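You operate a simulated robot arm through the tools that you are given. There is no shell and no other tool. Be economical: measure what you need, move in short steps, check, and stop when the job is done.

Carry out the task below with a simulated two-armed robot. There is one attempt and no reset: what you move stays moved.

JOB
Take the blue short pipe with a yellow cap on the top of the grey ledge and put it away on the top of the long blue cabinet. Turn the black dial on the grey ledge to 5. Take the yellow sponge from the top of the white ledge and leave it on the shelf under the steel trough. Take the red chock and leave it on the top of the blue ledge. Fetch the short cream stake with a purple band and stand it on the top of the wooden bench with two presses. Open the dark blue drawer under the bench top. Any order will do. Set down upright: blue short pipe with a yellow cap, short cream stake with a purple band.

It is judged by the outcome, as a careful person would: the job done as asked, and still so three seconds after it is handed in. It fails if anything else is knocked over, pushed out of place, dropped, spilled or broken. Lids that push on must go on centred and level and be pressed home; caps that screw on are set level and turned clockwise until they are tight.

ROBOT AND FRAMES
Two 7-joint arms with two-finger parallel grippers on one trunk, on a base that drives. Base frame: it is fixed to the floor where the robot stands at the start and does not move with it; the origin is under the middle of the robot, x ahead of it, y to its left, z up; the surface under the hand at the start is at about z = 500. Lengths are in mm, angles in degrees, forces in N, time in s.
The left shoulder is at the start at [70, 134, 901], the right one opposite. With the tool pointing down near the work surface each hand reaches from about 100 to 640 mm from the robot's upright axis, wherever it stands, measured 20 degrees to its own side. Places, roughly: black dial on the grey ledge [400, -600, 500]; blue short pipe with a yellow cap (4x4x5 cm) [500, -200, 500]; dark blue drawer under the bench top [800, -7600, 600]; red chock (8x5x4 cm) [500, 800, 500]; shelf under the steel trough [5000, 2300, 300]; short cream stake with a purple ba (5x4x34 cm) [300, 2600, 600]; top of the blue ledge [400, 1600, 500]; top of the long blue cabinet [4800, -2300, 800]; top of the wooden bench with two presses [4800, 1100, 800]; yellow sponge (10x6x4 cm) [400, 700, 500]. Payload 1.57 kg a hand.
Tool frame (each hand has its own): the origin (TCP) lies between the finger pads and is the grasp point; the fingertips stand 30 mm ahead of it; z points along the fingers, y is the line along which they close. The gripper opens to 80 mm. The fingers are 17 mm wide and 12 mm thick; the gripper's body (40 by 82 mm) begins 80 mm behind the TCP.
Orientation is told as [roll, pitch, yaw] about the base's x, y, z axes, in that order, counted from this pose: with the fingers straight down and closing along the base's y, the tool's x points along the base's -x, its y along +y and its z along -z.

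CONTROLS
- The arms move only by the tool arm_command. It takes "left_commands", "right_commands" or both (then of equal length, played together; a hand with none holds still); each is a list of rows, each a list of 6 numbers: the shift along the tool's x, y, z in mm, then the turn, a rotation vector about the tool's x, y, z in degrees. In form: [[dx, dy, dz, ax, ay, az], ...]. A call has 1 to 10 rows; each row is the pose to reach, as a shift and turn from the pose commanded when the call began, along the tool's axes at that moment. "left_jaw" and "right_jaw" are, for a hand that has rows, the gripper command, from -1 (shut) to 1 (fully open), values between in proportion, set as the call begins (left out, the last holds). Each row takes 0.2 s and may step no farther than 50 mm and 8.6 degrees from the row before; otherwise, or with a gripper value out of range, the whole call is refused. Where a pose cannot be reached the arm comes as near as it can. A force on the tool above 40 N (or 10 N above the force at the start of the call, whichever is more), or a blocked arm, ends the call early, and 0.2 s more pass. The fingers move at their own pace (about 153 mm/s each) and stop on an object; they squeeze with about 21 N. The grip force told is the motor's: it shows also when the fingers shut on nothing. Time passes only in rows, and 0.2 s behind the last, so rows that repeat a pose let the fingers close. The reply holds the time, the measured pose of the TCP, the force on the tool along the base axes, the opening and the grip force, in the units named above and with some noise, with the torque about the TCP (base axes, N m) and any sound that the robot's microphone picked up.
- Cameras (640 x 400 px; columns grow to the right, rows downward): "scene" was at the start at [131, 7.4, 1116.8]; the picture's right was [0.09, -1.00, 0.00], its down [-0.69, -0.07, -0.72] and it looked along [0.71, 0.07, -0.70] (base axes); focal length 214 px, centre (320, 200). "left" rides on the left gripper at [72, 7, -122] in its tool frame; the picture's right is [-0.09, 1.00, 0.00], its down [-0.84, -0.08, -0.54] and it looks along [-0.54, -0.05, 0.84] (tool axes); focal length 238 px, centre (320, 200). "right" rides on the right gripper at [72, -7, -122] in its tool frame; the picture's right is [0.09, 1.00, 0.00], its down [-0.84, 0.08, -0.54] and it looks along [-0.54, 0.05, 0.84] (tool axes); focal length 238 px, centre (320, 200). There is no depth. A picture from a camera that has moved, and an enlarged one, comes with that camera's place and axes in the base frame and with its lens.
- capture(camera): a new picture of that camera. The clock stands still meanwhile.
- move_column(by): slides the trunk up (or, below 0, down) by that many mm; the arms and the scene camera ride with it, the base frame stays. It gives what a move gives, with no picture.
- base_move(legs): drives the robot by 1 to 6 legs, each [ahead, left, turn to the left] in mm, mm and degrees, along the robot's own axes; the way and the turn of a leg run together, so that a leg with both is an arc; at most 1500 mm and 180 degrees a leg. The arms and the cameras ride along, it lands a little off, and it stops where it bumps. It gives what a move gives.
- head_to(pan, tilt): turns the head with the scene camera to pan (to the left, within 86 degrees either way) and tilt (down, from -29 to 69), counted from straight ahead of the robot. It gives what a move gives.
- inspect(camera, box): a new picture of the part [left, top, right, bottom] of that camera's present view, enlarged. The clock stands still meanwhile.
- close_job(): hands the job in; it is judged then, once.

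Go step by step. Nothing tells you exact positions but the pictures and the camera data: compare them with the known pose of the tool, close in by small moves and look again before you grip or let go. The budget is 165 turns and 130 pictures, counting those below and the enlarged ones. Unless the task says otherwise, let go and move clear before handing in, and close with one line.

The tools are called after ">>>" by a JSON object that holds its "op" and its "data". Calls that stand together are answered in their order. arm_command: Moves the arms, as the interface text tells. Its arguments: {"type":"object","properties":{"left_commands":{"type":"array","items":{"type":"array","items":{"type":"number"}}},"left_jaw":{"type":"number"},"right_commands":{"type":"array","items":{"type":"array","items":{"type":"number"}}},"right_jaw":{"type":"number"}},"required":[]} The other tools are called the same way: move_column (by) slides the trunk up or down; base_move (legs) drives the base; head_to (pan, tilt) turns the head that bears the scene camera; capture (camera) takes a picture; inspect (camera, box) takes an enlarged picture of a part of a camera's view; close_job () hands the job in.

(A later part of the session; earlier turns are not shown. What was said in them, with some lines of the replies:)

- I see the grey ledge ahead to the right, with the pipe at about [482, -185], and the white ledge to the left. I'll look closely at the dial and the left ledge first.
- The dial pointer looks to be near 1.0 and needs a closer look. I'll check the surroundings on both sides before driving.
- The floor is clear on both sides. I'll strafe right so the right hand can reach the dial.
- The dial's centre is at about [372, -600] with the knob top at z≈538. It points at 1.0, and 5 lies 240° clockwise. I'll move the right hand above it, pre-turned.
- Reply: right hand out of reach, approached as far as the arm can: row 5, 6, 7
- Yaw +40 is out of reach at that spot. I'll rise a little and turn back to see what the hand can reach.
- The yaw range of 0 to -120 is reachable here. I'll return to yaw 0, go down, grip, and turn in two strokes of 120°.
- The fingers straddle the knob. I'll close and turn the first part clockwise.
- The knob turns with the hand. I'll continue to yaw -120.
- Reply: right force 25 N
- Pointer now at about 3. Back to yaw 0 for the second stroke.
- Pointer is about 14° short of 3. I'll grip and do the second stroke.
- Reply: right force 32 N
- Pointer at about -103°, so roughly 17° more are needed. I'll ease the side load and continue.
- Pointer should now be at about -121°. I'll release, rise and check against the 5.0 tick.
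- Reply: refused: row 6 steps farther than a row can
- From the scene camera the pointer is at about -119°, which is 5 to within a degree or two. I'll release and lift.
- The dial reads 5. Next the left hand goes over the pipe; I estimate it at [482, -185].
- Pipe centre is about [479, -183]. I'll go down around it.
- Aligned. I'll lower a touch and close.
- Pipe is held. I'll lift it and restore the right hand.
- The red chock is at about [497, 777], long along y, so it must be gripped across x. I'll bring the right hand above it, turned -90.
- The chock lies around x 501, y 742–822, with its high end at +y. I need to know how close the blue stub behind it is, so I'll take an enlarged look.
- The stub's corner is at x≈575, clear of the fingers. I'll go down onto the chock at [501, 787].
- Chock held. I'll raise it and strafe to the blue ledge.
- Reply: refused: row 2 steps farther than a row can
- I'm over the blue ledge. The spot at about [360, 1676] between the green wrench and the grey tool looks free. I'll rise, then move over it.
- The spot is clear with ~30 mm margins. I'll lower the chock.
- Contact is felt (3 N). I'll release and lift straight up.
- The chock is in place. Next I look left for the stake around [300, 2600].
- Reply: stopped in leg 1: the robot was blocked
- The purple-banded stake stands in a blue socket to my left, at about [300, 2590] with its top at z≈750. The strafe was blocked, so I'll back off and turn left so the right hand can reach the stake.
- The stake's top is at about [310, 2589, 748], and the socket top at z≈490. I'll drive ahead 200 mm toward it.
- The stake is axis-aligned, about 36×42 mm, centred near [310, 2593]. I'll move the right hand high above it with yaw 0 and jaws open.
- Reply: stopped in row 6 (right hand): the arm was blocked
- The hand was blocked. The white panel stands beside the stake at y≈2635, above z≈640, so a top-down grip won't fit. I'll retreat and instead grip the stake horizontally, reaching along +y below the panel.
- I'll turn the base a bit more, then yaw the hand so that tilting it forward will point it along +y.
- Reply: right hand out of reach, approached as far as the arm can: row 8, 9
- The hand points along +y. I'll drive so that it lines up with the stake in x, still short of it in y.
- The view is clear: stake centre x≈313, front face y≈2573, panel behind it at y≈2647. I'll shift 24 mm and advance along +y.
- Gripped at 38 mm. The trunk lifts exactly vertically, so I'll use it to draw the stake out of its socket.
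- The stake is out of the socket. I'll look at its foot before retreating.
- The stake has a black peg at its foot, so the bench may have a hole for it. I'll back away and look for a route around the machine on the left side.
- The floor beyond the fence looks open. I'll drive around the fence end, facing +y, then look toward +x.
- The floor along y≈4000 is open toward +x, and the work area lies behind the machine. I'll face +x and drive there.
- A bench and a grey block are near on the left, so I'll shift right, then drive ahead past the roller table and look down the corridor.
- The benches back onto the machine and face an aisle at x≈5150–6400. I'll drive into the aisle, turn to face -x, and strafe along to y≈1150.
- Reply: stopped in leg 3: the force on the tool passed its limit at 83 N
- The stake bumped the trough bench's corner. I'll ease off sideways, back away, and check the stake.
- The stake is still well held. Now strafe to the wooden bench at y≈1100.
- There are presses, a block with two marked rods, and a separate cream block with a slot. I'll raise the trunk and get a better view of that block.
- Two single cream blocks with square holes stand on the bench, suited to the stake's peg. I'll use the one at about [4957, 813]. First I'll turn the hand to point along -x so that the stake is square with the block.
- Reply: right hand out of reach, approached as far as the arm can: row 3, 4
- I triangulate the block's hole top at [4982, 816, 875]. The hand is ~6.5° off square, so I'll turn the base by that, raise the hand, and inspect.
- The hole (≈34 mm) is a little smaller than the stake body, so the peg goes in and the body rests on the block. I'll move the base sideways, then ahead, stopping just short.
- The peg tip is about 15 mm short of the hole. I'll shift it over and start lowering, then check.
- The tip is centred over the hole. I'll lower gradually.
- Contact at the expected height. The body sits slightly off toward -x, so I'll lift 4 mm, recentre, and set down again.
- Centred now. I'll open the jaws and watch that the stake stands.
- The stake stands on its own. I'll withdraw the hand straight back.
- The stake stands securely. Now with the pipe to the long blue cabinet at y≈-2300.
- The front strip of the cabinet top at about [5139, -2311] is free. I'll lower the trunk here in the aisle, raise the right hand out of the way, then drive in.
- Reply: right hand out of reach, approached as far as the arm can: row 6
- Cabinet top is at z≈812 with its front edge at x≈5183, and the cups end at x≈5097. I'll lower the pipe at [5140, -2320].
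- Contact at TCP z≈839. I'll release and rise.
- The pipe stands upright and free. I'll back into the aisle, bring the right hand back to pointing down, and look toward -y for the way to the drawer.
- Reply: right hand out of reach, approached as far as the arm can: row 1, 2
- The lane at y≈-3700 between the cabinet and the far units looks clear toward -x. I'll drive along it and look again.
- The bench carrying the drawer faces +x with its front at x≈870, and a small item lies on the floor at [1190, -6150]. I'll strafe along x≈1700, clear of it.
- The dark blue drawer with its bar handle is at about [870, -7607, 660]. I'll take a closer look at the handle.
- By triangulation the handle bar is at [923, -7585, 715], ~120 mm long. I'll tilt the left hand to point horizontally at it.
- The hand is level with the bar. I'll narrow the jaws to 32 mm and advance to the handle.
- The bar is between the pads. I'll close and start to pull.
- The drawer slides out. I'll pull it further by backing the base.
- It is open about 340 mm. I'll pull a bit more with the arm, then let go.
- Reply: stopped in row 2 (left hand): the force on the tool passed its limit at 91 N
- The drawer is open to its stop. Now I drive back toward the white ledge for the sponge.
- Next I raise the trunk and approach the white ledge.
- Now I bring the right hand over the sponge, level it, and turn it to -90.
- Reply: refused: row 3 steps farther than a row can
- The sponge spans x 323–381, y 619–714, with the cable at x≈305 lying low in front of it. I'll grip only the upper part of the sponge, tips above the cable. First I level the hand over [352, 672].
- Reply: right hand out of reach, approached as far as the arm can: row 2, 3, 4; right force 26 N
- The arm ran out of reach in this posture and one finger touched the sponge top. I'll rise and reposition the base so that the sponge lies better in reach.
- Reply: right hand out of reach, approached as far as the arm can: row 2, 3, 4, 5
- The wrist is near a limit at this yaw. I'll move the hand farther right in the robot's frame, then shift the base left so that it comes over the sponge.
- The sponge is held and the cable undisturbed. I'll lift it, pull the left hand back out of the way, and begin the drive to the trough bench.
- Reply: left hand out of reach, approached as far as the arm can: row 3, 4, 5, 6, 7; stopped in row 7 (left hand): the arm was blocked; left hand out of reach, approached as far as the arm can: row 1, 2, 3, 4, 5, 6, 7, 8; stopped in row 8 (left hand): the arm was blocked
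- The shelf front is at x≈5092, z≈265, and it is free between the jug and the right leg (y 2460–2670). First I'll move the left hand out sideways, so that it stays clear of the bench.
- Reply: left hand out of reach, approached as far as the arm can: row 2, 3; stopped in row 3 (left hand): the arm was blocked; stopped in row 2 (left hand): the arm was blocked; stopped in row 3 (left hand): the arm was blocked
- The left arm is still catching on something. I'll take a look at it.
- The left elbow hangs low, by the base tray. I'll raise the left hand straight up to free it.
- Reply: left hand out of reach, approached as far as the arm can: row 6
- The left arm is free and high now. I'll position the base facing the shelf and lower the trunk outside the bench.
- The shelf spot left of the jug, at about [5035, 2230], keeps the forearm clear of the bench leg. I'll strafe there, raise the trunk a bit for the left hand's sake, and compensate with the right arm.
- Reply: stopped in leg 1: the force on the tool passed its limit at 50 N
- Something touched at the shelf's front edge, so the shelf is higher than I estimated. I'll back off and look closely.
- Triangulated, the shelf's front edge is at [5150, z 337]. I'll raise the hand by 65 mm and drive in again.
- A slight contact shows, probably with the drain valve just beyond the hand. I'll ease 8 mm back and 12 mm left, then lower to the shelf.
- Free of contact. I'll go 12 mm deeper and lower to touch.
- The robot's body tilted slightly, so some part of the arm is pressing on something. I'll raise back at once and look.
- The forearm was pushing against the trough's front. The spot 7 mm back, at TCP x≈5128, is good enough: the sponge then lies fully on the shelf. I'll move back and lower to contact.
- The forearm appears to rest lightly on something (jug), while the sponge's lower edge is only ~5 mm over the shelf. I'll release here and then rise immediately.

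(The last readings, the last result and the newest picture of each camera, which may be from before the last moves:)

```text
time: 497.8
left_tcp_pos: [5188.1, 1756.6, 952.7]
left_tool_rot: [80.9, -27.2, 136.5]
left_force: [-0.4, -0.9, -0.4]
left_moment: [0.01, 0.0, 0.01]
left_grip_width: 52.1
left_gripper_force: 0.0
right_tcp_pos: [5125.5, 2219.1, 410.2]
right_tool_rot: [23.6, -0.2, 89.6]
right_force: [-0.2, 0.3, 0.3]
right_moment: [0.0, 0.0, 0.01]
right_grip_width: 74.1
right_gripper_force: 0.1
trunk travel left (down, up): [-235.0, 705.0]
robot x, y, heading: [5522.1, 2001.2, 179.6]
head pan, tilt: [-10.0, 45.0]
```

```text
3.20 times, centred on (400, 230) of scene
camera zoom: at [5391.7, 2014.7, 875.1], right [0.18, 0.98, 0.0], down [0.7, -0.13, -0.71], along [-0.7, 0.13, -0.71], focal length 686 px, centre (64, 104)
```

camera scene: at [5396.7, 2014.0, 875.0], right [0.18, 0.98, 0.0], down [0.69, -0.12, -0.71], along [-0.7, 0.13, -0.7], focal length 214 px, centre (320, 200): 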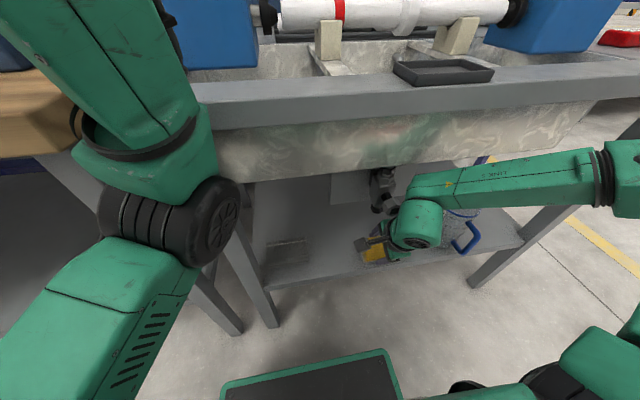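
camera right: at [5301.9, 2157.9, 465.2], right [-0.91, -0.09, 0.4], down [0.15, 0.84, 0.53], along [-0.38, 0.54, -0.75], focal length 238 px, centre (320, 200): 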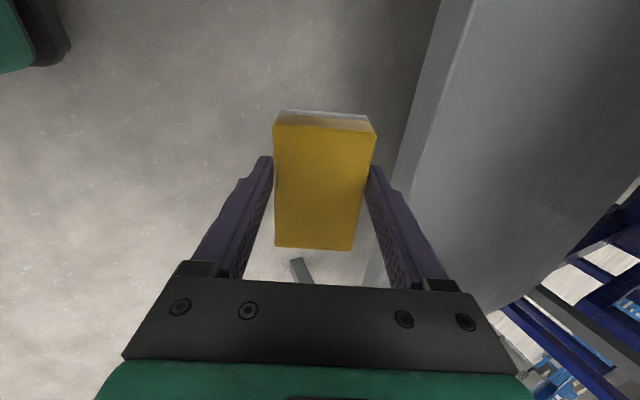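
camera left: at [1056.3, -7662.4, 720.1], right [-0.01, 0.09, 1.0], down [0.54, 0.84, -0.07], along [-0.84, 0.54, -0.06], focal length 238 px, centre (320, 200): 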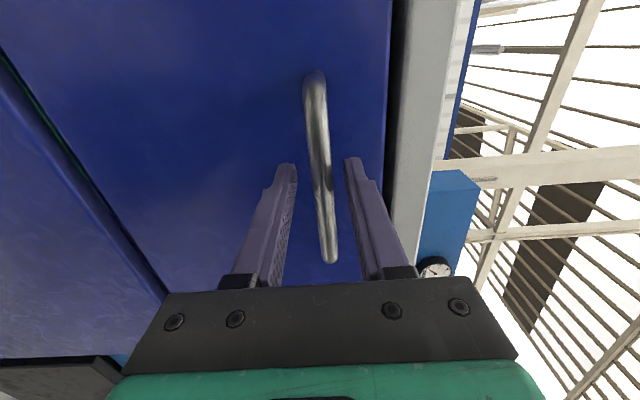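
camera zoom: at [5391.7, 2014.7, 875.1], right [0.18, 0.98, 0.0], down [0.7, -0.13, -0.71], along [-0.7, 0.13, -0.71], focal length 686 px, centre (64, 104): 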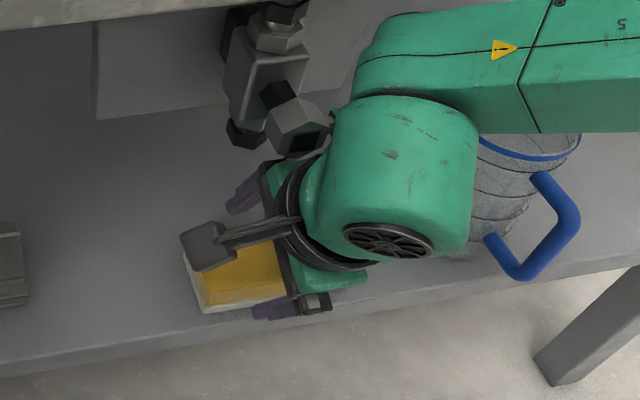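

The sponge rests on the shelf and the jug stands. I'll back straight out; the inner fingertip clears the sponge's top.

>>> {"op": "arm_command", "data": {"right_commands": [[0, -2, -9, 0, 0, 0]]}}

>>> {"op": "base_move", "data": {"legs": [[-250, 0, 0]]}}

>>> {"op": "capture", "data": {"camera": "scene"}}

```text
time: 498.2
left_tcp_pos: [5188.7, 1758.2, 953.4]
left_tool_rot: [80.8, -27.2, 136.6]
left_force: [0.4, 0.3, 0.5]
left_moment: [0.0, 0.0, -0.01]
left_grip_width: 51.9
left_gripper_force: 0.1
right_tcp_pos: [5129.2, 2219.2, 417.9]
right_tool_rot: [23.7, 0.1, 89.4]
right_force: [-0.3, -0.4, -0.2]
right_moment: [0.01, 0.01, -0.01]
right_grip_width: 73.8
right_gripper_force: 0.1
trunk travel left (down, up): [-235.0, 705.0]
robot x, y, heading: [5520.0, 2000.0, 179.9]
head pan, tilt: [-10.0, 45.0]
```

```text
time: 500.1
left_tcp_pos: [5439.2, 1757.0, 953.8]
left_tool_rot: [80.8, -27.2, 136.6]
left_force: [0.8, 0.0, 0.4]
left_moment: [-0.01, -0.02, -0.02]
left_grip_width: 52.1
left_gripper_force: 0.2
right_tcp_pos: [5382.2, 2217.5, 419.7]
right_tool_rot: [23.7, 0.0, 89.6]
right_force: [-0.2, 0.1, -0.2]
right_moment: [-0.01, 0.0, -0.01]
right_grip_width: 73.9
right_gripper_force: 0.0
trunk travel left (down, up): [-235.0, 705.0]
robot x, y, heading: [5773.9, 1999.5, 179.9]
head pan, tilt: [-10.0, 45.0]
```

```text
3 pictures are left
camera scene: at [5643.2, 2014.0, 875.7], right [0.18, 0.98, 0.0], down [0.7, -0.13, -0.71], along [-0.7, 0.13, -0.71], focal length 214 px, centre (320, 200)
```

scene: 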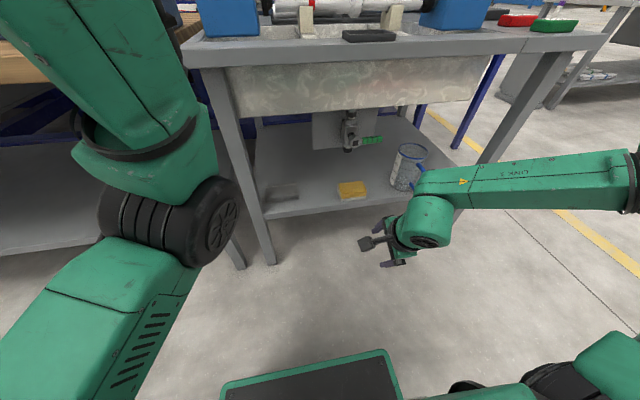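

All parts are done: the sponge lies flat on the shelf, the jug stands untouched, and both hands are clear.

>>> {"op": "close_job", "data": {}}

```text
The job is handed in.
```

I handed the job in with all six tasks done: the pipe is upright on the long blue cabinet, the dial is at 5, the sponge is on the shelf under the trough, the red chock is on the blue ledge, the stake is upright with its peg in a holed block on the bench with two presses, and the dark blue drawer is open. I bumped furniture a few times on the way (the stake against the trough bench, a hand against the shelf edge, the forearm probably on the jug) and saw nothing knocked over afterwards.
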